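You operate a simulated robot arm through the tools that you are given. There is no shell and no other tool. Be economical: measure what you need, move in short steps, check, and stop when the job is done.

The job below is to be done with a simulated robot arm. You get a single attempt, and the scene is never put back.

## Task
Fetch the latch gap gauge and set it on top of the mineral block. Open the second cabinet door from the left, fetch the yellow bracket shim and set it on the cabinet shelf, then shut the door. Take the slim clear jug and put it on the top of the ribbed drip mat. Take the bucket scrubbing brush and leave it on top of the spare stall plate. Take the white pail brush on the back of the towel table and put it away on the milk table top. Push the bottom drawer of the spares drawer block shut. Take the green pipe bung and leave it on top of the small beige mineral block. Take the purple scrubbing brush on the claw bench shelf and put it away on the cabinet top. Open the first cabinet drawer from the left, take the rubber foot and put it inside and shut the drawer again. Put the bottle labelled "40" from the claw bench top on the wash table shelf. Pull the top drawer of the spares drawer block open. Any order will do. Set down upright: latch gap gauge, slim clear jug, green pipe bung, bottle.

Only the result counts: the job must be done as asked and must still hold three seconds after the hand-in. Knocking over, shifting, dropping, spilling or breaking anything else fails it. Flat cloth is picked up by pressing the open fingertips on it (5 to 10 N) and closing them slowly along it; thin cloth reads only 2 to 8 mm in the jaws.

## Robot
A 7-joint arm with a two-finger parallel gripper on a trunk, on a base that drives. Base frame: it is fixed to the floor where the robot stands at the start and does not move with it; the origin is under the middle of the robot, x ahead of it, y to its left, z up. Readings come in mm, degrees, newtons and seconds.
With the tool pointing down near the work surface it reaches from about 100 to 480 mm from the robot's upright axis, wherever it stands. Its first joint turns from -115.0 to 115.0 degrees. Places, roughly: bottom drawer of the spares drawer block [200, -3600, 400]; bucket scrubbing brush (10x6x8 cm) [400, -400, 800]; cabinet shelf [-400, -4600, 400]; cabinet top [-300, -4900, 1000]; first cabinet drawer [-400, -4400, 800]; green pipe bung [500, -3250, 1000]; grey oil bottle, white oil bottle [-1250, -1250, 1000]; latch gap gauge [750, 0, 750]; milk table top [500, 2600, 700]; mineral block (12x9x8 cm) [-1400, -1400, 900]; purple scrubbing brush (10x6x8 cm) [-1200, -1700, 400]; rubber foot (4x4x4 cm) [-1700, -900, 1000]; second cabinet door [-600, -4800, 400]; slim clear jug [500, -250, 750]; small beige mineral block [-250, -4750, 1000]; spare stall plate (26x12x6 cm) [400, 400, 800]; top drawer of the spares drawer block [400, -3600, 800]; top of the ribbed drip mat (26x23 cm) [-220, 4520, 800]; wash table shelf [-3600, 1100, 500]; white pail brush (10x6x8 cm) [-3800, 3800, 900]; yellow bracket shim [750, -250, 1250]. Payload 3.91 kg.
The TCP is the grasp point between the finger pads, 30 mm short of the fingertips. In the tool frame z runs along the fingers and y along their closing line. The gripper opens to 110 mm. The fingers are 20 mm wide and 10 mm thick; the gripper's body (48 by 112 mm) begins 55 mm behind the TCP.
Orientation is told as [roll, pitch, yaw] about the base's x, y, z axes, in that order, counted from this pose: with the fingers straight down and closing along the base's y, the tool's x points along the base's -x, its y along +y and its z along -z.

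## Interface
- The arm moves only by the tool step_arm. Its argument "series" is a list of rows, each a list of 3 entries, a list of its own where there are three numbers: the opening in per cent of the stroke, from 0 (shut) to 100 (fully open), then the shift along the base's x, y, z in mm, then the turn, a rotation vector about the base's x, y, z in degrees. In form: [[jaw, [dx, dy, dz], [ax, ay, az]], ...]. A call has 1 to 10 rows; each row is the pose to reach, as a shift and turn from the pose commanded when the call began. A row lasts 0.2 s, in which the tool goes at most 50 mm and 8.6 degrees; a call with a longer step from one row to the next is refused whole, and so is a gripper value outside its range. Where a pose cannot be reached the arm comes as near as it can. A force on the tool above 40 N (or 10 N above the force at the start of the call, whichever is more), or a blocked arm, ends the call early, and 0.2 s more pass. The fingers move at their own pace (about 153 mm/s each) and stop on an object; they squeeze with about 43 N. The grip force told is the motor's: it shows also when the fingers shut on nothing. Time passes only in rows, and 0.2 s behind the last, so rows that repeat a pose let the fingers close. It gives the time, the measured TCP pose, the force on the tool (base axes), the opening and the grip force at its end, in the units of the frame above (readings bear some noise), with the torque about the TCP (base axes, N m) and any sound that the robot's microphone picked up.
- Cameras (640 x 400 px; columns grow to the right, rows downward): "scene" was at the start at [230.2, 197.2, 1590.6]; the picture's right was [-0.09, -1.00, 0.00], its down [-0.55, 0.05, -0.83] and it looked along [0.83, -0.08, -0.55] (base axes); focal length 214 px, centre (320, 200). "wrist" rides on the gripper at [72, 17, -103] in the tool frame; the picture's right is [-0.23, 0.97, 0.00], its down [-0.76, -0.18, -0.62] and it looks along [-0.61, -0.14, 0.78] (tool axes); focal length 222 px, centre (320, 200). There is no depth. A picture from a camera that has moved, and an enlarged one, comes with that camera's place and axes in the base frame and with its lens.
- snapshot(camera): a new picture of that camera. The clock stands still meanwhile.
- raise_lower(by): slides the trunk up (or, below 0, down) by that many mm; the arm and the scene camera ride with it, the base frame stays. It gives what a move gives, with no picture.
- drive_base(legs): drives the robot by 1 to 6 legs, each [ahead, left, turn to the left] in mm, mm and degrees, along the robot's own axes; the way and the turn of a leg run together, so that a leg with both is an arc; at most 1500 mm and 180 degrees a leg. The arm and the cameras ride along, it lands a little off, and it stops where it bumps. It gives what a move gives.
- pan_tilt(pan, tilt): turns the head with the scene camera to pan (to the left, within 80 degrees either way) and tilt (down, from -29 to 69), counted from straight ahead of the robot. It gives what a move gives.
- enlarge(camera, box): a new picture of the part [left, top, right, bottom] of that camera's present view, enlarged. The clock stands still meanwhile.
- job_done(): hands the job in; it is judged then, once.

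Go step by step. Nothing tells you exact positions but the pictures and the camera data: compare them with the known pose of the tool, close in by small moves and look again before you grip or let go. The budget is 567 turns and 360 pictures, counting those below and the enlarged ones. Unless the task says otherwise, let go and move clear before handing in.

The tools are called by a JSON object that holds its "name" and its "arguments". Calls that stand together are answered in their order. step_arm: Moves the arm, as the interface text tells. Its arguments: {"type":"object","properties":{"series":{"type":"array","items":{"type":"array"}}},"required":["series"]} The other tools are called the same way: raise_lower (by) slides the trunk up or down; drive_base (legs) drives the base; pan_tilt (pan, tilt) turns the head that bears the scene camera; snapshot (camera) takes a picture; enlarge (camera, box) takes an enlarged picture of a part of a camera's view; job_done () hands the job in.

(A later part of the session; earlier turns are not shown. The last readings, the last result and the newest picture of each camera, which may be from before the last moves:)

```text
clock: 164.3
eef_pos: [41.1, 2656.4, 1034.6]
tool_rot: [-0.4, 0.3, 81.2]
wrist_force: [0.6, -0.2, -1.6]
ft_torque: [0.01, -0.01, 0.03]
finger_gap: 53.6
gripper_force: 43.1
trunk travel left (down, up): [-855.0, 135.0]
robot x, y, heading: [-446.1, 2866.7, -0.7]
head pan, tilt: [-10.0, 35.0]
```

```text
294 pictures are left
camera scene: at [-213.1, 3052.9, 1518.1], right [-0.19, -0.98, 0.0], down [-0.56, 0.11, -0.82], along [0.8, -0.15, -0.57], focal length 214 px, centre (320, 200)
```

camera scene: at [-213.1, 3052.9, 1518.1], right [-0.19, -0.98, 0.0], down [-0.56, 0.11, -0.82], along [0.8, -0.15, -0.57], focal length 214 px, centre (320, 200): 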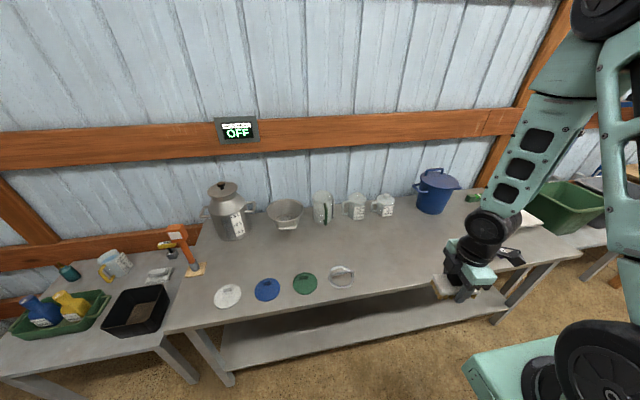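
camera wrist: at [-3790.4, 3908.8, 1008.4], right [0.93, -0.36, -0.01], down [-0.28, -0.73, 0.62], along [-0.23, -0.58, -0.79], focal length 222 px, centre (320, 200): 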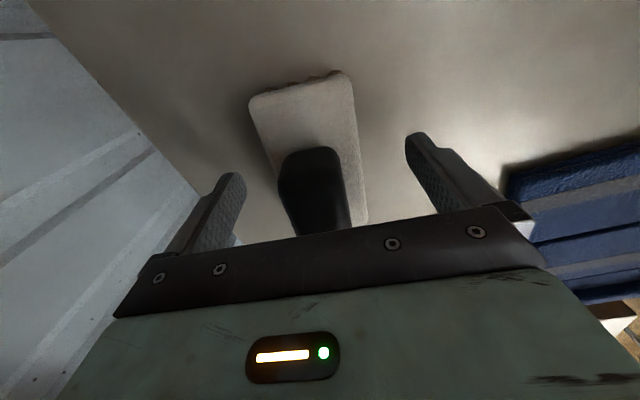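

{"name": "drive_base", "arguments": {"legs": [[250, 0, 0.7]]}}

{"name": "step_arm", "arguments": {"series": [[0, [35, -10, 0], [0, 0, 0]], [0, [70, -20, 0], [0, 0, 0]], [0, [105, -30, 0], [0, 0, 0]], [0, [140, -40, 0], [0, 0, 0]]]}}

{"name": "raise_lower", "arguments": {"by": -180}}

{"name": "snapshot", "arguments": {"camera": "wrist"}}

{"name": "snapshot", "arguments": {"camera": "scene"}}

```text
clock: 166.1
eef_pos: [291.8, 2659.8, 1033.7]
tool_rot: [-0.3, 0.3, 81.9]
wrist_force: [-0.3, 0.1, -1.7]
ft_torque: [0.03, -0.01, -0.03]
finger_gap: 53.5
gripper_force: 42.8
trunk travel left (down, up): [-855.0, 135.0]
robot x, y, heading: [-192.8, 2864.0, -0.6]
head pan, tilt: [-10.0, 35.0]
```

```text
clock: 167.1
eef_pos: [432.6, 2621.1, 1034.7]
tool_rot: [-0.4, 0.3, 81.8]
wrist_force: [0.3, 0.2, -0.9]
ft_torque: [-0.02, 0.0, 0.0]
finger_gap: 53.8
gripper_force: 43.0
trunk travel left (down, up): [-855.0, 135.0]
robot x, y, heading: [-198.3, 2862.4, -0.0]
head pan, tilt: [-10.0, 35.0]
```

```text
clock: 169.1
eef_pos: [432.3, 2620.6, 853.1]
tool_rot: [-0.4, 0.3, 81.9]
wrist_force: [-1.0, 0.1, -1.0]
ft_torque: [0.01, -0.02, -0.01]
finger_gap: 53.5
gripper_force: 42.6
trunk travel left (down, up): [-675.0, 315.0]
robot x, y, heading: [-197.7, 2864.4, 0.0]
head pan, tilt: [-10.0, 35.0]
```

```text
293 pictures are left
camera wrist: at [404.3, 2550.5, 957.1], right [-0.93, 0.36, -0.01], down [0.28, 0.73, 0.62], along [0.23, 0.58, -0.78], focal length 222 px, centre (320, 200)
```

wrist: 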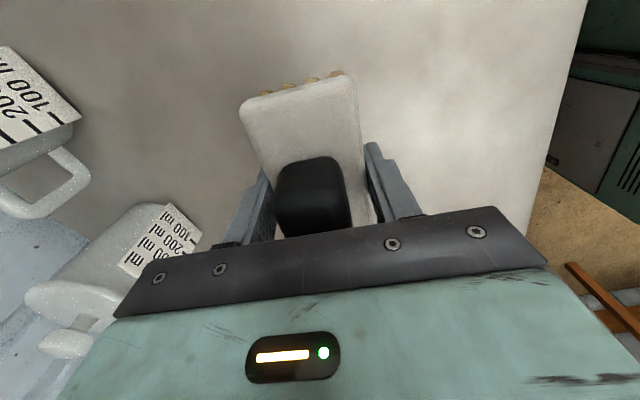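

```text
292 pictures are left
camera scene: at [33.9, 3054.0, 1338.2], right [-0.17, -0.98, 0.0], down [-0.56, 0.1, -0.82], along [0.81, -0.14, -0.57], focal length 214 px, centre (320, 200)
```

scene: 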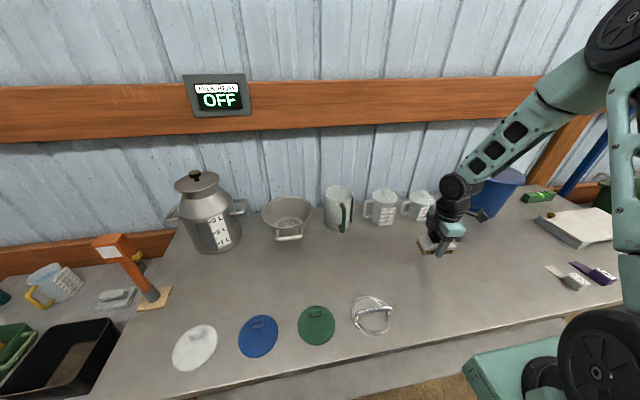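

{"name": "step_arm", "arguments": {"series": [[0, [0, 0, -40], [0, 0, 0]], [0, [0, 0, -65], [0, 0, 0]], [0, [0, 0, -75], [0, 0, 0]], [0, [0, 0, -82], [0, 0, 0]], [0, [0, 0, -88], [0, 0, 0]], [0, [0, 0, -94], [0, 0, 0]], [0, [0, 0, -100], [0, 0, 0]], [0, [0, 0, -106], [0, 0, 0]], [0, [0, 0, -112], [0, 0, 0]], [0, [0, 0, -118], [0, 0, 0]]]}}

```text
clock: 170.3
eef_pos: [432.5, 2620.1, 770.2]
tool_rot: [-0.6, 0.5, 81.9]
wrist_force: [-8.3, 2.0, 29.7]
ft_torque: [1.1, 1.0, 0.08]
finger_gap: 53.9
gripper_force: 43.0
trunk travel left (down, up): [-675.0, 315.0]
robot x, y, heading: [-193.6, 2865.6, -0.0]
head pan, tilt: [-10.0, 35.0]
stopped in row 6: the force on the tool passed its limit (the readings are from after the stop); the commanded pose is now the measured one
```

{"name": "step_arm", "arguments": {"series": [[55, [0, 0, 2], [0, 0, 0]], [65, [0, 0, 2], [0, 0, 0]], [75, [0, 0, 2], [0, 0, 0]], [75, [0, 0, 30], [0, 0, 0]], [75, [0, 0, 70], [0, 0, 0]], [75, [0, 0, 115], [0, 0, 0]]]}}

{"name": "snapshot", "arguments": {"camera": "wrist"}}

```text
clock: 171.7
eef_pos: [434.3, 2619.9, 883.2]
tool_rot: [-0.3, 0.4, 81.9]
wrist_force: [0.8, 0.3, 0.1]
ft_torque: [0.03, 0.01, 0.0]
finger_gap: 82.6
gripper_force: 0.1
trunk travel left (down, up): [-675.0, 315.0]
robot x, y, heading: [-195.6, 2865.5, 0.1]
head pan, tilt: [-10.0, 35.0]
```

```text
291 pictures are left
camera wrist: at [405.1, 2550.5, 986.1], right [-0.93, 0.36, -0.01], down [0.28, 0.73, 0.62], along [0.23, 0.57, -0.79], focal length 222 px, centre (320, 200)
```

wrist: 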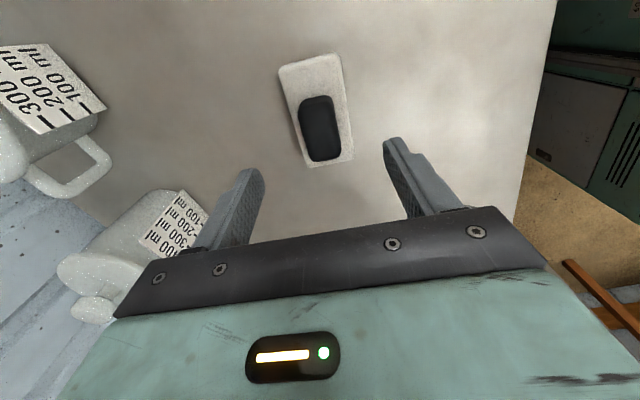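

{"name": "step_arm", "arguments": {"series": [[75, [-40, 0, 20], [0, 0, 0]], [75, [-80, 0, 50], [0, 0, 0]], [75, [-120, 0, 80], [0, 0, 0]], [75, [-150, 0, 110], [0, 0, 0]]]}}

{"name": "drive_base", "arguments": {"legs": [[-220, 0, 0], [0, -1500, 0], [0, -1180, 0]]}}

{"name": "pan_tilt", "arguments": {"pan": -5, "tilt": 35}}

{"name": "snapshot", "arguments": {"camera": "scene"}}

```text
clock: 172.7
eef_pos: [283.4, 2621.4, 993.9]
tool_rot: [-0.4, 0.5, 81.9]
wrist_force: [0.8, -0.6, 0.9]
ft_torque: [0.0, 0.01, -0.04]
finger_gap: 82.5
gripper_force: 0.0
trunk travel left (down, up): [-675.0, 315.0]
robot x, y, heading: [-191.5, 2863.3, -0.0]
head pan, tilt: [-10.0, 35.0]
```

```text
clock: 187.0
eef_pos: [53.2, -53.1, 992.3]
tool_rot: [-0.5, 0.5, 81.7]
wrist_force: [-0.7, -0.5, 0.3]
ft_torque: [0.01, -0.02, -0.01]
finger_gap: 82.5
gripper_force: 0.1
trunk travel left (down, up): [-675.0, 315.0]
robot x, y, heading: [-425.0, 189.3, -0.2]
head pan, tilt: [-10.0, 35.0]
```

```text
clock: 187.7
eef_pos: [53.2, -53.2, 994.1]
tool_rot: [-0.6, 0.4, 81.7]
wrist_force: [0.2, -0.4, -0.6]
ft_torque: [0.03, 0.02, 0.01]
finger_gap: 82.5
gripper_force: 0.1
trunk travel left (down, up): [-675.0, 315.0]
robot x, y, heading: [-425.2, 195.0, -0.3]
head pan, tilt: [-5.0, 35.0]
```

```text
290 pictures are left
camera scene: at [-193.4, 388.3, 1338.2], right [-0.09, -1.0, 0.0], down [-0.57, 0.05, -0.82], along [0.82, -0.08, -0.57], focal length 214 px, centre (320, 200)
```

scene: 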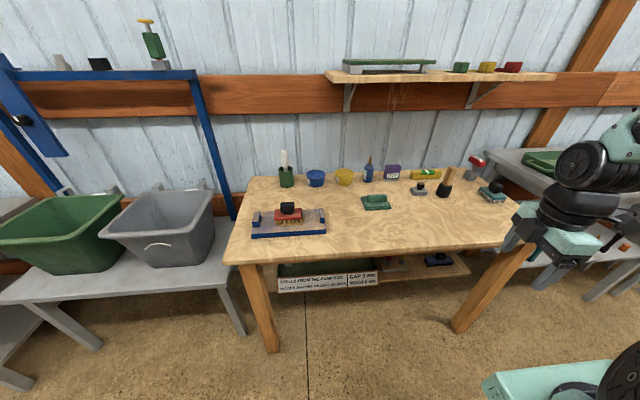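

{"name": "enlarge", "arguments": {"camera": "scene", "box": [255, 240, 475, 310]}}

{"name": "enlarge", "arguments": {"camera": "scene", "box": [320, 40, 540, 220]}}

```text
2.91 times, centred on (365, 275) of scene
camera zoom: at [-193.4, 388.3, 1338.2], right [-0.09, -1.0, 0.0], down [-0.57, 0.05, -0.82], along [0.82, -0.08, -0.57], focal length 624 px, centre (189, -18)
```

zoom: 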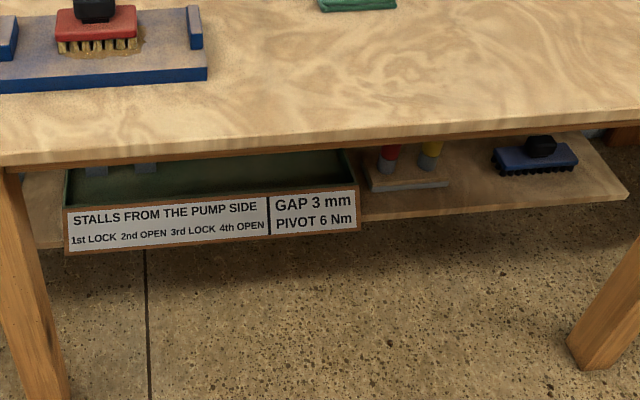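

```text
2.22 times, centred on (430, 130) of scene
camera zoom: at [-193.4, 388.3, 1338.2], right [-0.09, -1.0, 0.0], down [-0.57, 0.05, -0.82], along [0.82, -0.08, -0.57], focal length 477 px, centre (76, 356)
```

zoom: 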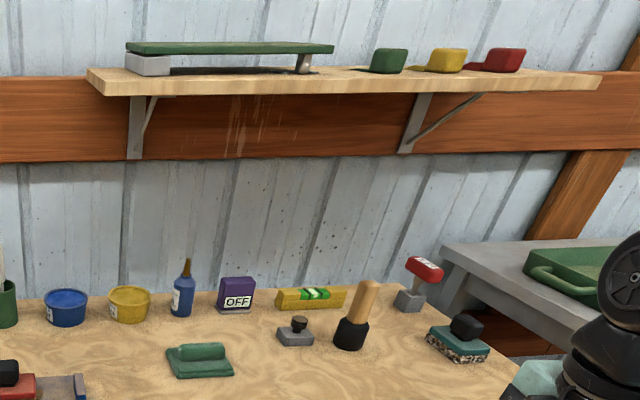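

{"name": "drive_base", "arguments": {"legs": [[380, -40, 0.3]]}}

{"name": "step_arm", "arguments": {"series": [[100, [0, 0, 0], [0, 0, -8.5]], [100, [0, 0, 0], [0, 0, -17]], [100, [0, 0, 0], [0, 0, -25.5]], [100, [0, 0, 0], [0, 0, -34]], [100, [0, 0, 0], [0, 0, -42.5]], [100, [0, 0, 0], [0, 0, -51]], [100, [0, 0, 0], [0, 0, -59.5]], [100, [0, 0, 0], [0, 0, -68]], [100, [0, 0, 0], [0, 0, -76.5]], [100, [0, 0, 0], [0, 0, -81.7]]]}}

{"name": "step_arm", "arguments": {"series": [[100, [0, 0, 0], [0, -8.5, 0]], [100, [0, 0, 0], [0, -17, 0]], [100, [0, 0, 0], [0, -25.5, 0]], [100, [0, 0, 0], [0, -34, 0]], [100, [0, 0, 0], [0, -42.5, 0]]]}}

{"name": "snapshot", "arguments": {"camera": "wrist"}}

{"name": "snapshot", "arguments": {"camera": "scene"}}

```text
clock: 190.1
eef_pos: [435.5, -92.4, 994.2]
tool_rot: [-0.5, 0.4, 81.9]
wrist_force: [-0.6, 0.2, -0.1]
ft_torque: [-0.01, -0.05, 0.0]
finger_gap: 82.8
gripper_force: 0.1
trunk travel left (down, up): [-675.0, 315.0]
robot x, y, heading: [-41.9, 150.3, 0.0]
head pan, tilt: [-5.0, 35.0]
```

```text
clock: 192.3
eef_pos: [435.3, -93.0, 994.0]
tool_rot: [-0.5, 0.4, 0.0]
wrist_force: [0.4, 0.4, -0.1]
ft_torque: [-0.01, 0.0, -0.01]
finger_gap: 110.1
gripper_force: 0.2
trunk travel left (down, up): [-675.0, 315.0]
robot x, y, heading: [-43.4, 148.9, -0.1]
head pan, tilt: [-5.0, 35.0]
```

```text
clock: 193.5
eef_pos: [507.3, -162.0, 1017.3]
tool_rot: [-0.5, -42.1, 0.3]
wrist_force: [-0.1, 0.9, 0.5]
ft_torque: [-0.03, 0.03, -0.04]
finger_gap: 109.8
gripper_force: 0.0
out of reach, approached as far as the arm can: row 1, 2, 3, 4, 5
trunk travel left (down, up): [-675.0, 315.0]
robot x, y, heading: [-43.2, 153.0, -0.0]
head pan, tilt: [-5.0, 35.0]
```

```text
287 pictures are left
camera wrist: at [384.1, -146.5, 1046.1], right [0.17, 0.97, 0.14], down [0.15, -0.17, 0.97], along [0.97, -0.15, -0.17], focal length 222 px, centre (320, 200)
```

wrist: 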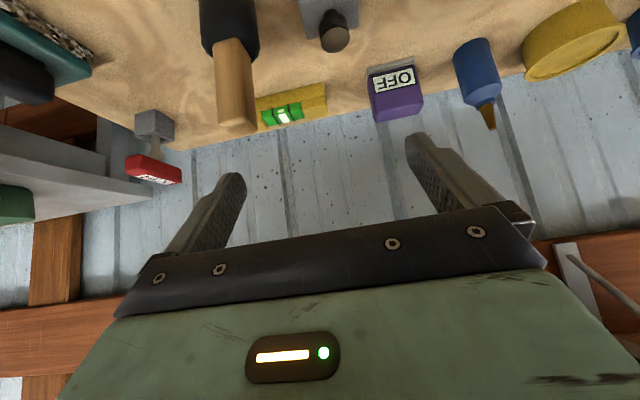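

```text
286 pictures are left
camera scene: at [185.9, 348.3, 1338.2], right [-0.09, -1.0, 0.0], down [-0.57, 0.05, -0.82], along [0.82, -0.07, -0.57], focal length 214 px, centre (320, 200)
```

scene: 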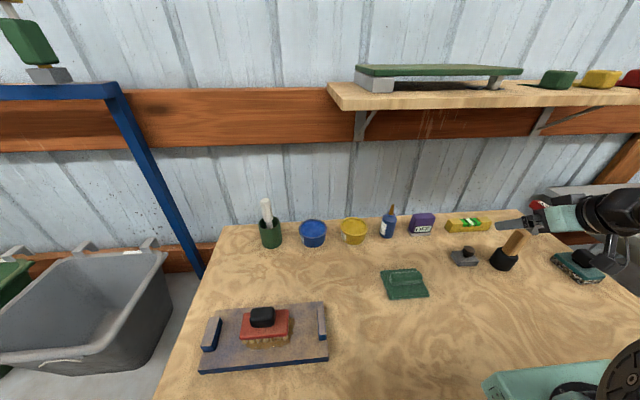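

{"name": "step_arm", "arguments": {"series": [[100, [26, 21, -10], [0, 0, 0]], [100, [52, 42, -25], [0, 0, 0]], [100, [78, 63, -45], [0, 0, 0]], [100, [104, 84, -65], [0, -1, 0]], [100, [125, 105, -85], [0, -2, 0]]]}}

{"name": "snapshot", "arguments": {"camera": "wrist"}}

{"name": "enlarge", "arguments": {"camera": "scene", "box": [340, 170, 560, 300]}}

```text
clock: 194.7
eef_pos: [630.8, -58.9, 935.0]
tool_rot: [-0.7, -44.2, 0.2]
wrist_force: [-0.2, -0.7, 0.1]
ft_torque: [0.0, -0.04, 0.04]
finger_gap: 110.1
gripper_force: 0.0
trunk travel left (down, up): [-675.0, 315.0]
robot x, y, heading: [-47.4, 150.7, -0.2]
head pan, tilt: [-5.0, 35.0]
```

```text
285 pictures are left
camera wrist: at [505.8, -42.3, 958.2], right [0.17, 0.97, 0.15], down [0.11, -0.17, 0.98], along [0.98, -0.15, -0.14], focal length 222 px, centre (320, 200)
```

wrist: 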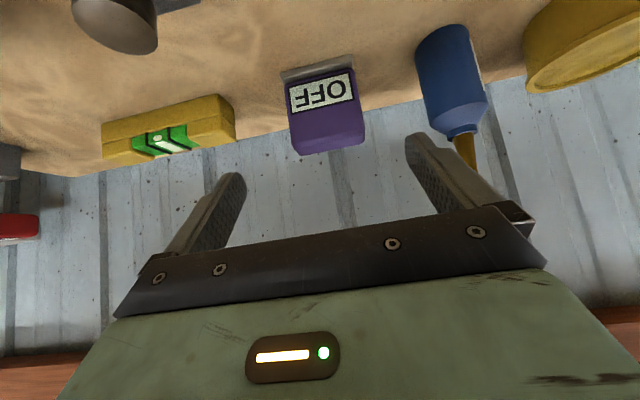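

```text
2.91 times, centred on (450, 235) of scene
camera zoom: at [185.7, 347.3, 1338.4], right [-0.09, -1.0, 0.0], down [-0.57, 0.05, -0.82], along [0.82, -0.07, -0.57], focal length 624 px, centre (-58, 98)
```

zoom: 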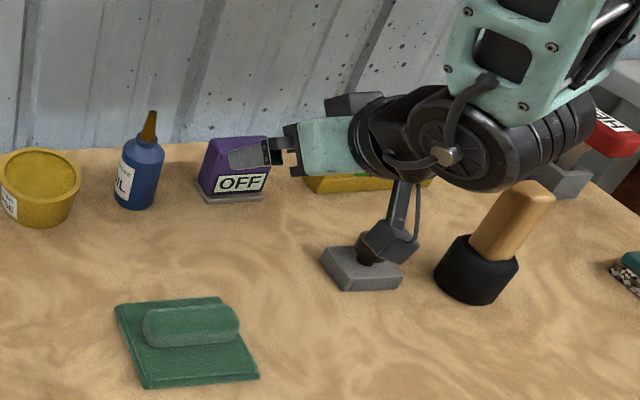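

{"name": "step_arm", "arguments": {"series": [[100, [24, 3, -26], [0, 0, 0]], [100, [48, 4, -54], [0, 0, 0]]]}}

{"name": "snapshot", "arguments": {"camera": "wrist"}}

{"name": "enlarge", "arguments": {"camera": "scene", "box": [340, 170, 560, 300]}}

```text
clock: 195.3
eef_pos: [677.7, -55.0, 881.0]
tool_rot: [-0.7, -44.1, 0.2]
wrist_force: [-1.2, -0.2, 1.2]
ft_torque: [0.03, 0.0, 0.0]
finger_gap: 110.3
gripper_force: 0.0
trunk travel left (down, up): [-675.0, 315.0]
robot x, y, heading: [-38.1, 150.0, -0.2]
head pan, tilt: [-5.0, 35.0]
```

```text
283 pictures are left
camera wrist: at [553.4, -37.8, 904.2], right [0.17, 0.97, 0.15], down [0.11, -0.17, 0.98], along [0.98, -0.15, -0.14], focal length 222 px, centre (320, 200)
```

wrist: 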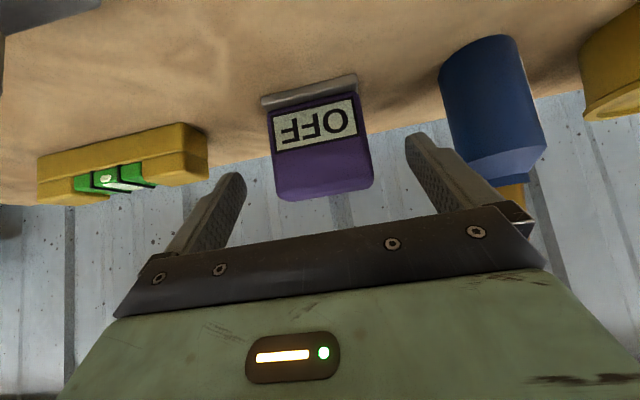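

```text
2.91 times, centred on (450, 235) of scene
camera zoom: at [185.7, 347.6, 1338.4], right [-0.09, -1.0, 0.0], down [-0.57, 0.05, -0.82], along [0.82, -0.07, -0.57], focal length 624 px, centre (-58, 98)
```

zoom: 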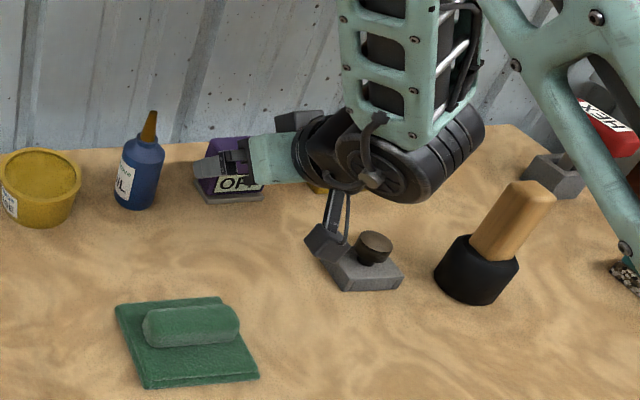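

{"name": "step_arm", "arguments": {"series": [[90, [12, 0, -15], [0, 0, 0]], [85, [24, 0, -30], [0, 0, 0]], [85, [34, 0, -42], [0, 0, 0]]]}}

{"name": "snapshot", "arguments": {"camera": "wrist"}}

```text
clock: 196.1
eef_pos: [711.4, -54.7, 839.1]
tool_rot: [-0.6, -44.2, 0.2]
wrist_force: [-0.4, -0.1, -0.1]
ft_torque: [0.0, -0.02, -0.04]
finger_gap: 93.5
gripper_force: 0.1
trunk travel left (down, up): [-675.0, 315.0]
robot x, y, heading: [-40.9, 148.0, -0.4]
head pan, tilt: [-5.0, 35.0]
```

```text
281 pictures are left
camera wrist: at [587.5, -37.4, 862.5], right [0.17, 0.97, 0.15], down [0.11, -0.17, 0.98], along [0.98, -0.15, -0.14], focal length 222 px, centre (320, 200)
```

wrist: 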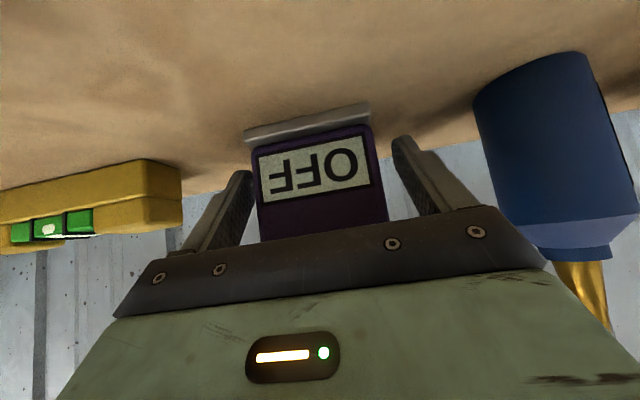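

{"name": "step_arm", "arguments": {"series": [[75, [0, 0, 0], [0, 0, 0]], [65, [0, 0, 0], [0, 0, 0]], [55, [0, 0, 0], [0, 0, 0]], [45, [0, 0, 0], [0, 0, 0]], [35, [0, 0, 0], [0, 0, 0]], [35, [0, 0, 0], [0, 0, 0]]]}}

```text
clock: 197.5
eef_pos: [713.5, -52.9, 839.7]
tool_rot: [-0.7, -44.1, 0.3]
wrist_force: [0.7, -0.4, 1.8]
ft_torque: [0.08, -0.06, 0.0]
finger_gap: 71.8
gripper_force: 43.5
trunk travel left (down, up): [-675.0, 315.0]
robot x, y, heading: [-42.8, 150.4, -0.2]
head pan, tilt: [-5.0, 35.0]
```

{"name": "step_arm", "arguments": {"series": [[20, [0, 0, 3], [0, 0, 0]], [20, [0, 0, 8], [0, 0, 0]], [20, [0, 0, 16], [0, 0, 0]], [20, [0, 0, 28], [0, 0, 0]], [20, [-10, 0, 45], [0, 0, 0]], [20, [-25, 0, 65], [0, 0, 0]], [20, [-45, 0, 85], [0, 0, 0]]]}}

{"name": "snapshot", "arguments": {"camera": "wrist"}}

{"name": "enlarge", "arguments": {"camera": "scene", "box": [340, 140, 560, 300]}}

```text
clock: 199.1
eef_pos: [667.0, -55.0, 923.6]
tool_rot: [-0.7, -44.0, 0.3]
wrist_force: [0.2, 0.4, -2.8]
ft_torque: [0.01, 0.04, -0.02]
finger_gap: 71.7
gripper_force: 43.1
trunk travel left (down, up): [-675.0, 315.0]
robot x, y, heading: [-40.1, 155.0, 0.0]
head pan, tilt: [-5.0, 35.0]
```

```text
280 pictures are left
camera wrist: at [541.8, -37.3, 947.6], right [0.17, 0.97, 0.15], down [0.11, -0.17, 0.98], along [0.98, -0.15, -0.14], focal length 222 px, centre (320, 200)
```

wrist: 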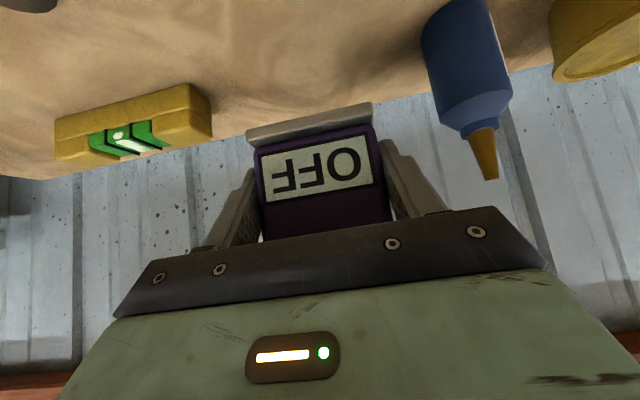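

```text
2.50 times, centred on (450, 220) of scene
camera zoom: at [186.5, 347.8, 1338.1], right [-0.09, -1.0, 0.0], down [-0.57, 0.05, -0.82], along [0.82, -0.07, -0.57], focal length 536 px, centre (-5, 150)
```

zoom: 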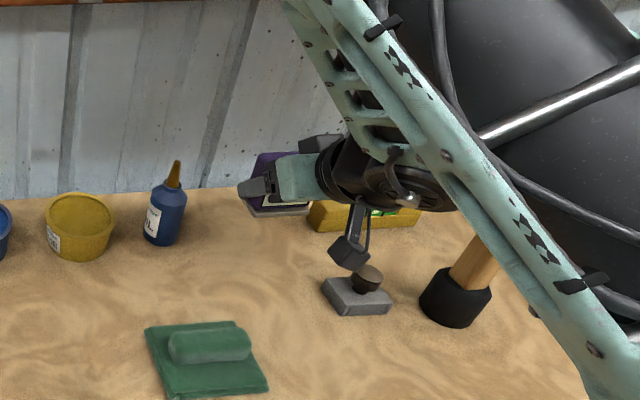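

{"name": "drive_base", "arguments": {"legs": [[-400, 0, 0], [0, 0, -110]]}}

{"name": "pan_tilt", "arguments": {"pan": 0, "tilt": 20}}

{"name": "snapshot", "arguments": {"camera": "scene"}}

```text
clock: 206.2
eef_pos: [-877.7, -445.4, 923.9]
tool_rot: [-0.7, -44.1, -109.9]
wrist_force: [0.0, -0.7, -2.1]
ft_torque: [-0.02, 0.0, 0.02]
finger_gap: 71.7
gripper_force: 43.1
trunk travel left (down, up): [-675.0, 315.0]
robot x, y, heading: [-438.7, 148.1, -110.3]
head pan, tilt: [-5.0, 35.0]
```

```text
clock: 206.9
eef_pos: [-877.6, -444.3, 924.0]
tool_rot: [-0.7, -44.1, -110.0]
wrist_force: [-0.2, -0.3, -2.3]
ft_torque: [0.07, -0.01, 0.0]
finger_gap: 71.6
gripper_force: 43.2
trunk travel left (down, up): [-675.0, 315.0]
robot x, y, heading: [-442.0, 152.1, -110.2]
head pan, tilt: [0.0, 20.0]
```

```text
278 pictures are left
camera scene: at [-330.8, -140.6, 1362.0], right [-0.94, 0.35, 0.0], down [0.12, 0.32, -0.94], along [-0.33, -0.88, -0.34], focal length 214 px, centre (320, 200)
```

scene: 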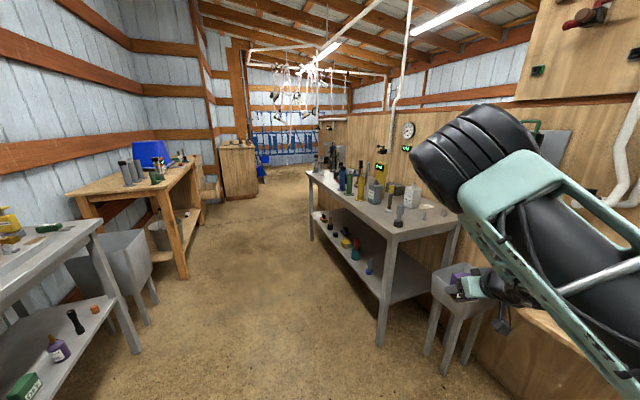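

{"name": "step_arm", "arguments": {"series": [[20, [10, 30, 20], [0, 0, 0]], [20, [20, 60, 40], [0, 0, 0]], [20, [30, 90, 60], [0, 0, 0]], [20, [40, 120, 80], [0, 0, 0]], [20, [50, 150, 100], [0, 0, 0]]]}}

{"name": "drive_base", "arguments": {"legs": [[0, 0, -70]]}}

{"name": "snapshot", "arguments": {"camera": "scene"}}

```text
clock: 208.1
eef_pos: [-868.8, -335.1, 1046.2]
tool_rot: [-0.6, -43.9, -110.0]
wrist_force: [0.2, -0.7, -1.8]
ft_torque: [0.04, 0.05, -0.01]
finger_gap: 71.7
gripper_force: 43.1
out of reach, approached as far as the arm can: row 3, 4, 5
trunk travel left (down, up): [-675.0, 315.0]
robot x, y, heading: [-444.5, 152.0, -110.2]
head pan, tilt: [0.0, 20.0]
```

```text
clock: 211.6
eef_pos: [-1043.8, 387.7, 1046.6]
tool_rot: [-0.6, -44.1, 179.9]
wrist_force: [0.6, -0.9, -1.4]
ft_torque: [-0.01, -0.02, 0.03]
finger_gap: 71.7
gripper_force: 43.1
trunk travel left (down, up): [-675.0, 315.0]
robot x, y, heading: [-443.4, 151.3, 179.7]
head pan, tilt: [0.0, 20.0]
```

```text
277 pictures are left
camera scene: at [-677.9, -52.2, 1362.0], right [0.01, 1.0, 0.0], down [0.34, 0.0, -0.94], along [-0.94, 0.01, -0.34], focal length 214 px, centre (320, 200)
```

scene: 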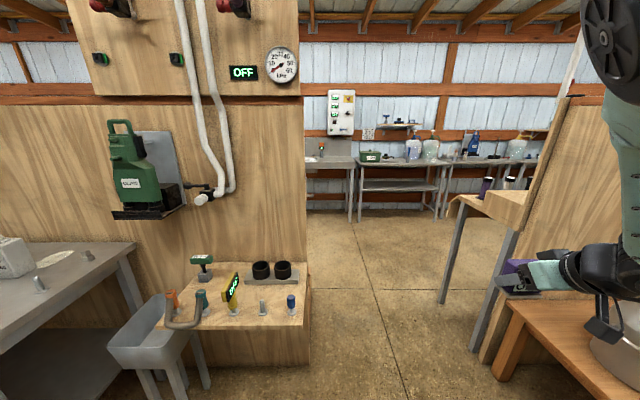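

{"name": "drive_base", "arguments": {"legs": [[-230, 0, 0], [0, 1500, 0], [0, 200, 0]]}}

{"name": "pan_tilt", "arguments": {"pan": 0, "tilt": 25}}

{"name": "snapshot", "arguments": {"camera": "scene"}}

```text
clock: 221.6
eef_pos: [-814.1, -1332.4, 1047.3]
tool_rot: [-0.6, -44.1, -179.0]
wrist_force: [-0.3, 0.3, -2.0]
ft_torque: [0.01, -0.02, 0.02]
finger_gap: 71.8
gripper_force: 42.4
trunk travel left (down, up): [-675.0, 315.0]
robot x, y, heading: [-206.5, -1560.3, -179.2]
head pan, tilt: [0.0, 20.0]
```

```text
clock: 222.2
eef_pos: [-812.9, -1333.2, 1047.6]
tool_rot: [-0.6, -43.9, -179.0]
wrist_force: [-0.2, -0.3, -1.9]
ft_torque: [-0.01, -0.04, 0.02]
finger_gap: 71.5
gripper_force: 42.9
trunk travel left (down, up): [-675.0, 315.0]
robot x, y, heading: [-208.6, -1558.6, -179.5]
head pan, tilt: [0.0, 25.0]
```

```text
276 pictures are left
camera scene: at [-438.2, -1765.4, 1354.0], right [-0.01, 1.0, 0.0], down [0.42, 0.0, -0.91], along [-0.91, -0.01, -0.42], focal length 214 px, centre (320, 200)
```

scene: 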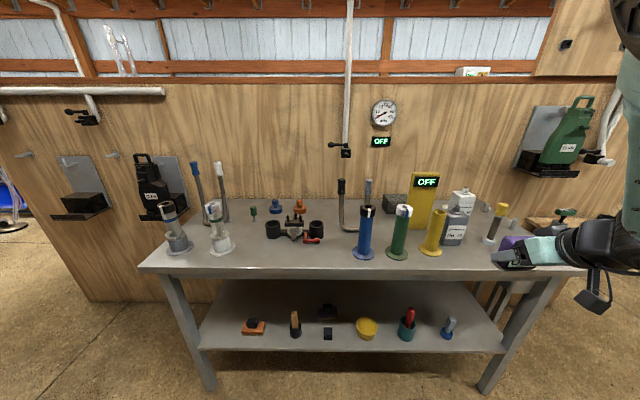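

{"name": "enlarge", "arguments": {"camera": "scene", "box": [320, 150, 580, 300]}}

{"name": "enlarge", "arguments": {"camera": "scene", "box": [130, 140, 350, 280]}}

{"name": "enlarge", "arguments": {"camera": "scene", "box": [200, 270, 500, 370]}}

```text
2.46 times, centred on (450, 225) of scene
camera zoom: at [-438.2, -1765.4, 1354.0], right [-0.01, 1.0, 0.0], down [0.42, 0.0, -0.91], along [-0.91, -0.01, -0.42], focal length 528 px, centre (0, 138)
```

zoom: 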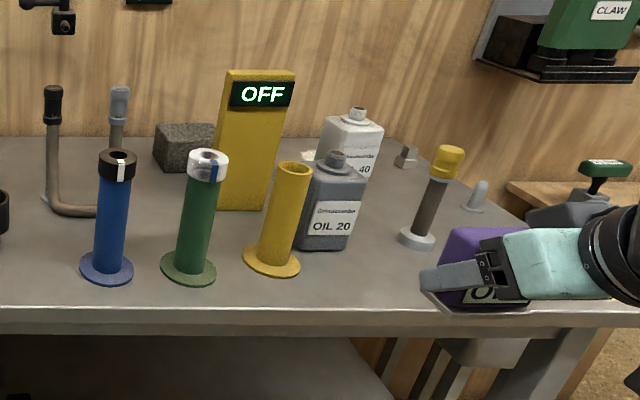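

```text
2.86 times, centred on (240, 210) of scene
camera zoom: at [-438.2, -1765.4, 1354.0], right [-0.01, 1.0, 0.0], down [0.42, 0.0, -0.91], along [-0.91, -0.01, -0.42], focal length 613 px, centre (549, 171)
```

zoom: 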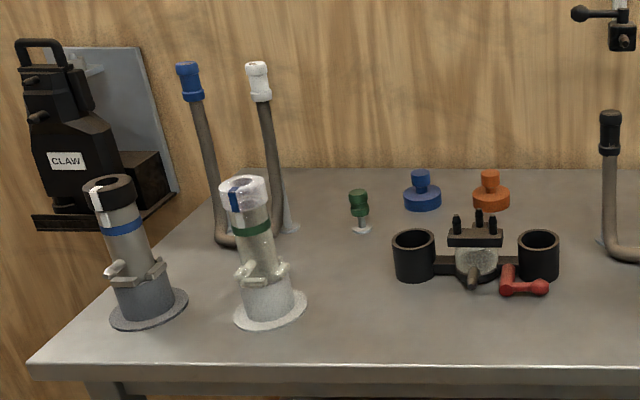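

```text
2.13 times, centred on (350, 320) of scene
camera zoom: at [-438.2, -1765.4, 1354.0], right [-0.01, 1.0, 0.0], down [0.42, 0.0, -0.91], along [-0.91, -0.01, -0.42], focal length 458 px, centre (256, -56)
```

zoom: 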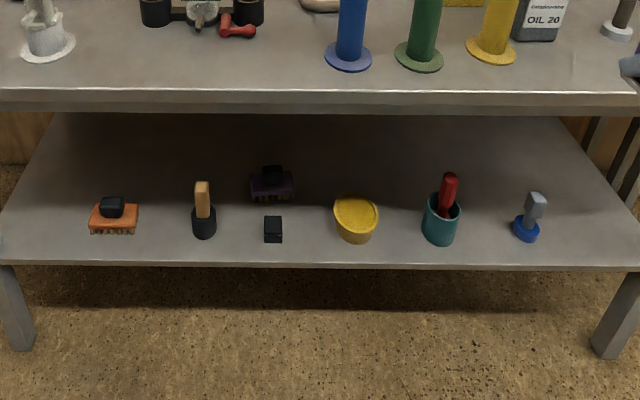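

{"name": "drive_base", "arguments": {"legs": [[0, 560, -0.5], [260, 0, 0]]}}

{"name": "pan_tilt", "arguments": {"pan": -25, "tilt": 45}}

{"name": "snapshot", "arguments": {"camera": "scene"}}

{"name": "snapshot", "arguments": {"camera": "wrist"}}

```text
clock: 226.9
eef_pos: [-1064.9, -1883.0, 1047.3]
tool_rot: [-0.7, -44.0, -179.8]
wrist_force: [0.5, -0.1, -2.8]
ft_torque: [0.01, -0.03, -0.03]
finger_gap: 71.5
gripper_force: 43.4
trunk travel left (down, up): [-675.0, 315.0]
robot x, y, heading: [-458.4, -2114.2, 179.7]
head pan, tilt: [0.0, 25.0]
```

```text
clock: 227.8
eef_pos: [-1064.2, -1882.2, 1047.4]
tool_rot: [-0.6, -43.9, -179.8]
wrist_force: [0.0, -0.2, -1.9]
ft_torque: [-0.01, -0.05, -0.02]
finger_gap: 71.7
gripper_force: 42.4
trunk travel left (down, up): [-675.0, 315.0]
robot x, y, heading: [-458.5, -2116.0, 180.1]
head pan, tilt: [-25.0, 45.0]
```

```text
272 pictures are left
camera scene: at [-677.1, -2286.1, 1323.4], right [0.42, 0.91, 0.0], down [0.64, -0.3, -0.71], along [-0.64, 0.3, -0.71], focal length 214 px, centre (320, 200)
```

scene: 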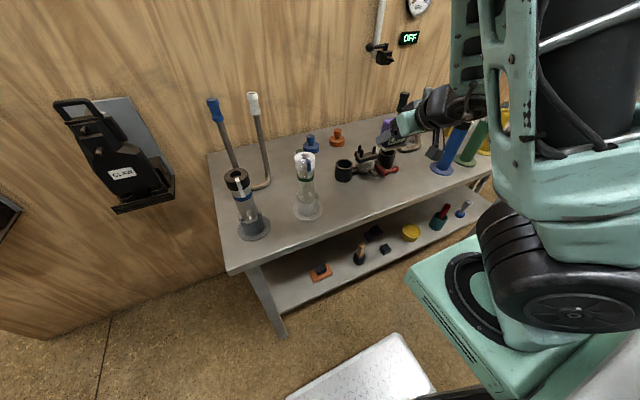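

```text
271 pictures are left
camera wrist: at [-941.5, -1901.2, 1070.5], right [-0.17, -0.97, 0.15], down [-0.12, 0.17, 0.98], along [-0.98, 0.15, -0.14], focal length 222 px, centre (320, 200)
```

wrist: 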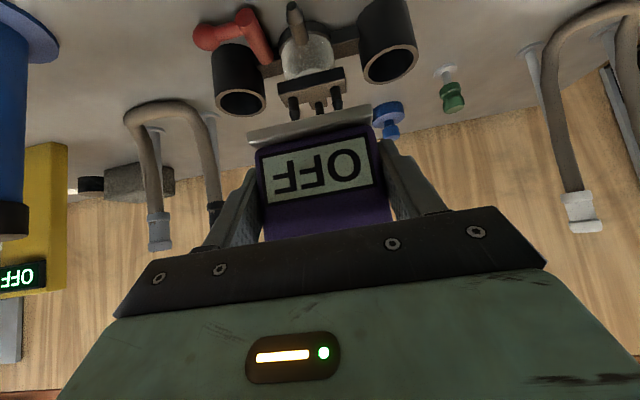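

{"name": "step_arm", "arguments": {"series": [[20, [2, -35, -10], [0, 0, 0]], [20, [4, -70, -30], [0, 0, 0]], [20, [4, -70, -70], [0, 0, 0]], [20, [4, -70, -100], [0, 0, 0]]]}}

{"name": "snapshot", "arguments": {"camera": "wrist"}}

{"name": "snapshot", "arguments": {"camera": "scene"}}

```text
clock: 228.8
eef_pos: [-1101.1, -1944.9, 948.2]
tool_rot: [-0.6, -43.9, -179.8]
wrist_force: [0.7, -0.2, -2.3]
ft_torque: [0.04, -0.01, 0.01]
finger_gap: 71.7
gripper_force: 42.5
out of reach, approached as far as the arm can: row 1, 2, 3, 4
trunk travel left (down, up): [-675.0, 315.0]
robot x, y, heading: [-456.6, -2119.6, 180.0]
head pan, tilt: [-25.0, 45.0]
```

```text
270 pictures are left
camera wrist: at [-977.6, -1963.5, 971.8], right [-0.17, -0.97, 0.15], down [-0.12, 0.17, 0.98], along [-0.98, 0.14, -0.14], focal length 222 px, centre (320, 200)
```

wrist: 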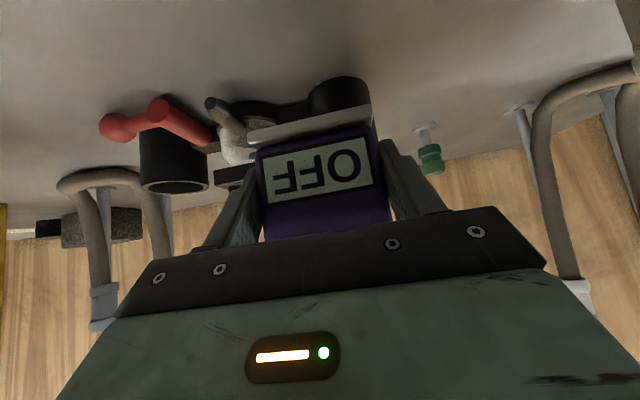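

```text
269 pictures are left
camera scene: at [-676.5, -2286.0, 1323.5], right [0.42, 0.91, 0.0], down [0.64, -0.3, -0.71], along [-0.64, 0.3, -0.71], focal length 214 px, centre (320, 200)
```

scene: 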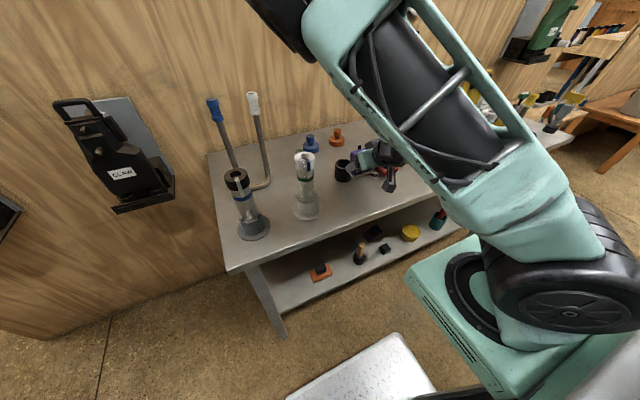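

{"name": "drive_base", "arguments": {"legs": [[-50, 45, 0]]}}

{"name": "step_arm", "arguments": {"series": [[20, [0, 0, -15], [0, 0, 0]], [20, [0, 0, -25], [0, 0, 0]], [20, [0, 0, -31], [0, 0, 0]], [20, [0, 0, -37], [0, 0, 0]], [20, [0, 0, -43], [0, 0, 0]], [20, [0, 0, -49], [0, 0, 0]], [20, [0, 0, -55], [0, 0, 0]]]}}

{"name": "snapshot", "arguments": {"camera": "wrist"}}

```text
clock: 229.8
eef_pos: [-1050.9, -1989.9, 949.0]
tool_rot: [-0.6, -43.9, -179.9]
wrist_force: [-0.7, -0.1, -1.9]
ft_torque: [0.01, -0.02, 0.0]
finger_gap: 71.6
gripper_force: 42.8
trunk travel left (down, up): [-675.0, 315.0]
robot x, y, heading: [-414.9, -2163.1, 180.0]
head pan, tilt: [-25.0, 45.0]
```

```text
clock: 231.4
eef_pos: [-1051.4, -1990.2, 892.1]
tool_rot: [-0.6, -43.8, -179.9]
wrist_force: [0.2, -0.1, -2.8]
ft_torque: [-0.01, -0.03, -0.01]
finger_gap: 71.7
gripper_force: 43.0
trunk travel left (down, up): [-675.0, 315.0]
robot x, y, heading: [-407.2, -2163.0, 180.0]
head pan, tilt: [-25.0, 45.0]
```

```text
268 pictures are left
camera wrist: at [-928.0, -2008.3, 916.8], right [-0.17, -0.97, 0.15], down [-0.12, 0.17, 0.98], along [-0.98, 0.15, -0.14], focal length 222 px, centre (320, 200)
```

wrist: 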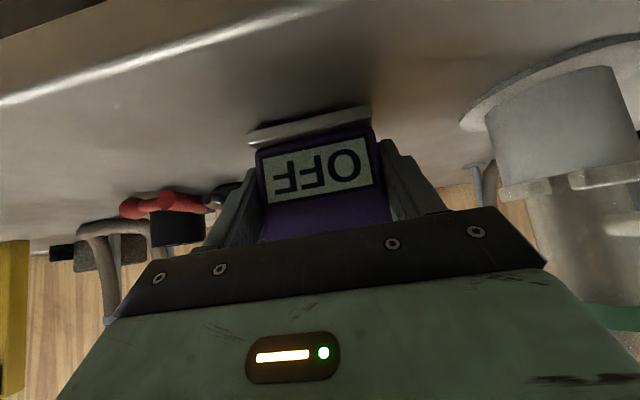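

{"name": "step_arm", "arguments": {"series": [[20, [0, 0, -5], [0, 0, 0]], [20, [0, 0, -10], [0, 0, 0]], [20, [0, 0, -15], [0, 0, 0]], [20, [0, 0, -20], [0, 0, 0]], [20, [0, 0, -25], [0, 0, 0]], [20, [0, 0, -30], [0, 0, 0]], [20, [0, 0, -35], [0, 0, 0]], [20, [0, 0, -40], [0, 0, 0]]]}}

```text
clock: 232.0
eef_pos: [-1052.1, -1989.1, 889.2]
tool_rot: [-0.3, -44.6, 179.8]
wrist_force: [4.9, -1.0, 23.7]
ft_torque: [-0.58, -0.46, 0.04]
finger_gap: 71.8
gripper_force: 43.2
trunk travel left (down, up): [-675.0, 315.0]
robot x, y, heading: [-411.1, -2160.9, 180.0]
head pan, tilt: [-25.0, 45.0]
stopped in row 3: the force on the tool passed its limit (the readings are from after the stop); the commanded pose is now the measured one
```

{"name": "step_arm", "arguments": {"series": [[68, [0, 0, 0], [0, 0, 0]], [75, [0, 0, 0], [0, 0, 0]], [85, [0, 0, 0], [0, 0, 0]], [95, [0, 0, 0], [0, 0, 0]], [95, [20, 0, 20], [0, 0, 0]], [95, [45, 0, 45], [0, 0, 0]], [95, [70, 0, 70], [0, 0, 0]], [95, [90, 0, 100], [0, 0, 0]]]}}

{"name": "snapshot", "arguments": {"camera": "wrist"}}

```text
clock: 233.8
eef_pos: [-1044.9, -1970.2, 989.7]
tool_rot: [-0.4, -44.2, 179.9]
wrist_force: [-0.5, 0.5, 0.7]
ft_torque: [0.0, -0.03, -0.02]
finger_gap: 104.3
gripper_force: 0.1
out of reach, approached as far as the arm can: row 5, 6, 7, 8
trunk travel left (down, up): [-675.0, 315.0]
robot x, y, heading: [-411.1, -2160.6, 180.1]
head pan, tilt: [-25.0, 45.0]
```

```text
267 pictures are left
camera wrist: at [-921.9, -1989.3, 1013.5], right [-0.17, -0.97, 0.15], down [-0.11, 0.17, 0.98], along [-0.98, 0.15, -0.14], focal length 222 px, centre (320, 200)
```

wrist: 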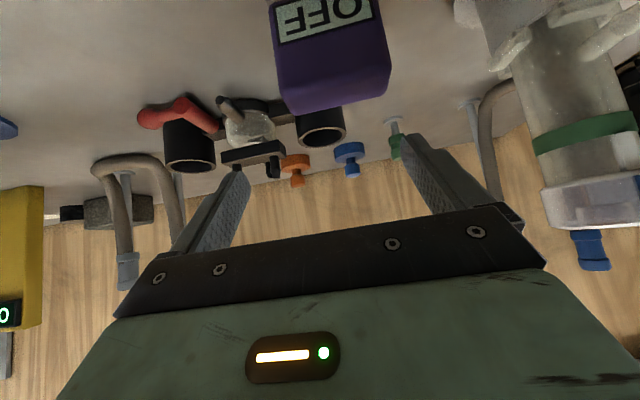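

{"name": "step_arm", "arguments": {"series": [[95, [0, 0, 20], [0, -8.5, 0]], [95, [0, 0, 40], [0, -17, 0]], [95, [0, 0, 60], [0, -25.5, 0]], [95, [0, 0, 70], [0, -34, 0]], [95, [0, 0, 70], [0, -42, 0]], [95, [0, 0, 70], [0, -44, 0]]]}}

{"name": "step_arm", "arguments": {"series": [[95, [0, -3, 0], [0, 0, -8.5]], [95, [0, -6, 0], [0, 0, -17]], [95, [0, -9, 0], [0, 0, -25.5]], [95, [0, -12, 0], [0, 0, -34]], [95, [0, -15, 0], [0, 0, -42.5]], [95, [0, -17, 0], [0, 0, -51]], [95, [0, -18, 0], [0, 0, -59.5]], [95, [0, -18, 0], [0, 0, -68]], [95, [0, -18, 0], [0, 0, -76.5]], [95, [0, -18, 0], [0, 0, -85]]]}}

{"name": "snapshot", "arguments": {"camera": "wrist"}}

```text
clock: 235.2
eef_pos: [-1043.4, -1969.8, 1061.2]
tool_rot: [-0.5, -0.3, 180.1]
wrist_force: [-0.3, 0.1, 0.8]
ft_torque: [0.02, 0.02, 0.0]
finger_gap: 104.7
gripper_force: 0.0
trunk travel left (down, up): [-675.0, 315.0]
robot x, y, heading: [-410.9, -2163.7, 179.8]
head pan, tilt: [-25.0, 45.0]
```

```text
clock: 237.4
eef_pos: [-1045.2, -1988.2, 1058.7]
tool_rot: [-0.4, -0.4, 94.8]
wrist_force: [-0.4, 0.2, -0.2]
ft_torque: [0.01, -0.01, 0.01]
finger_gap: 104.3
gripper_force: 0.1
trunk travel left (down, up): [-675.0, 315.0]
robot x, y, heading: [-413.2, -2162.2, 180.1]
head pan, tilt: [-25.0, 45.0]
```

```text
266 pictures are left
camera wrist: at [-1057.2, -2063.2, 1162.8], right [-0.99, 0.14, -0.01], down [0.11, 0.77, 0.63], along [0.1, 0.62, -0.78], focal length 222 px, centre (320, 200)
```

wrist: 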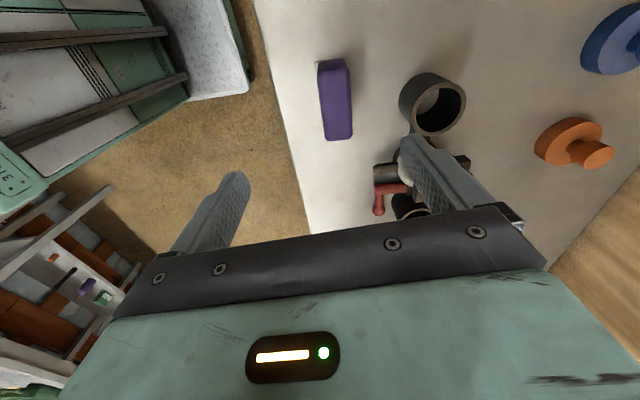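

{"name": "step_arm", "arguments": {"series": [[65, [0, 0, 0], [0, 0, 8.5]], [65, [0, 0, 0], [0, 0, 17]], [65, [0, 0, 0], [0, 0, 25.5]], [65, [0, 0, 0], [0, 0, 34]], [65, [0, 0, 0], [0, 0, 42.5]], [65, [0, 0, 0], [0, 0, 51]], [65, [0, 0, 0], [0, 0, 59.5]], [65, [0, 0, 0], [0, 0, 68]], [65, [0, 0, 0], [0, 0, 76.5]], [65, [0, 0, 0], [0, 0, 85]]]}}

{"name": "step_arm", "arguments": {"series": [[65, [0, 0, 0], [0, 0, 8.5]], [65, [-5, -5, 0], [0, 0, 17]], [65, [-10, -10, 0], [0, 0, 25.5]], [65, [-16, -12, 0], [0, 0, 34]], [65, [-16, -12, 0], [0, 0, 42.5]], [65, [-16, -12, 0], [0, 0, 51]], [65, [-16, -12, 0], [0, 0, 59.5]], [65, [-16, -12, 0], [0, 0, 68]], [65, [-16, -12, 0], [0, 0, 76.5]], [65, [-16, -12, 0], [0, 0, 85]]]}}

{"name": "step_arm", "arguments": {"series": [[65, [0, 0, -20], [0, 0, 5]], [65, [0, 0, -50], [0, 0, 5]]]}}

{"name": "snapshot", "arguments": {"camera": "wrist"}}

```text
clock: 239.6
eef_pos: [-1044.5, -1987.9, 1060.8]
tool_rot: [-0.5, -0.4, -179.9]
wrist_force: [0.0, -0.7, -0.2]
ft_torque: [0.02, 0.03, -0.01]
finger_gap: 71.3
gripper_force: 0.1
trunk travel left (down, up): [-675.0, 315.0]
robot x, y, heading: [-413.9, -2162.6, 179.6]
head pan, tilt: [-25.0, 45.0]
```

```text
clock: 241.8
eef_pos: [-1060.8, -1999.6, 1060.7]
tool_rot: [-0.4, -0.5, -94.9]
wrist_force: [-0.5, -0.4, -0.1]
ft_torque: [-0.01, 0.01, 0.0]
finger_gap: 71.5
gripper_force: 0.1
trunk travel left (down, up): [-675.0, 315.0]
robot x, y, heading: [-411.3, -2158.8, 179.9]
head pan, tilt: [-25.0, 45.0]
```

```text
clock: 242.4
eef_pos: [-1061.0, -2000.6, 1009.9]
tool_rot: [-0.4, -0.4, -90.0]
wrist_force: [-0.4, 0.1, 0.3]
ft_torque: [0.01, 0.04, 0.0]
finger_gap: 71.3
gripper_force: 0.1
trunk travel left (down, up): [-675.0, 315.0]
robot x, y, heading: [-408.4, -2161.4, 179.9]
head pan, tilt: [-25.0, 45.0]
```

```text
265 pictures are left
camera wrist: at [-1043.5, -1927.7, 1112.4], right [0.97, -0.23, -0.01], down [-0.17, -0.76, 0.63], along [-0.15, -0.61, -0.78], focal length 222 px, centre (320, 200)
```

wrist: 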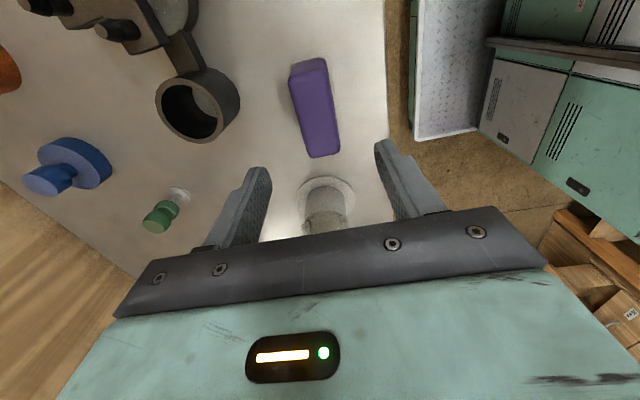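

{"name": "step_arm", "arguments": {"series": [[65, [0, 15, -40], [0, 0, 0]], [65, [0, 15, -75], [0, 0, 0]], [65, [0, 15, -100], [0, 0, 0]], [65, [0, 15, -113], [0, 0, 0]]]}}

{"name": "snapshot", "arguments": {"camera": "wrist"}}

```text
clock: 243.4
eef_pos: [-1061.0, -1985.2, 897.6]
tool_rot: [-0.3, -0.4, -90.1]
wrist_force: [0.4, -0.1, 0.7]
ft_torque: [0.0, -0.01, -0.02]
finger_gap: 71.4
gripper_force: 0.0
trunk travel left (down, up): [-675.0, 315.0]
robot x, y, heading: [-411.4, -2159.1, 179.8]
head pan, tilt: [-25.0, 45.0]
```

```text
264 pictures are left
camera wrist: at [-1043.6, -1912.2, 999.7], right [0.97, -0.23, -0.01], down [-0.17, -0.76, 0.63], along [-0.15, -0.61, -0.78], focal length 222 px, centre (320, 200)
```

wrist: 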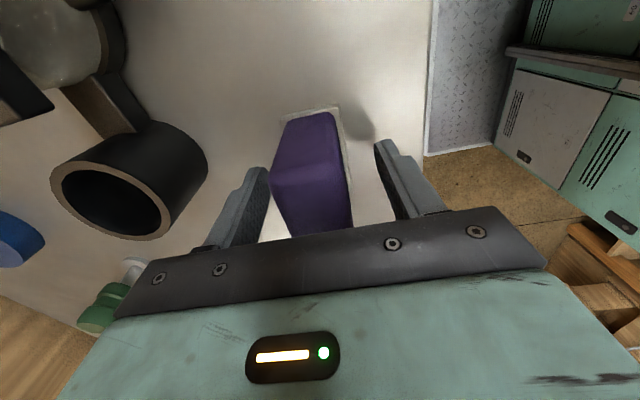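

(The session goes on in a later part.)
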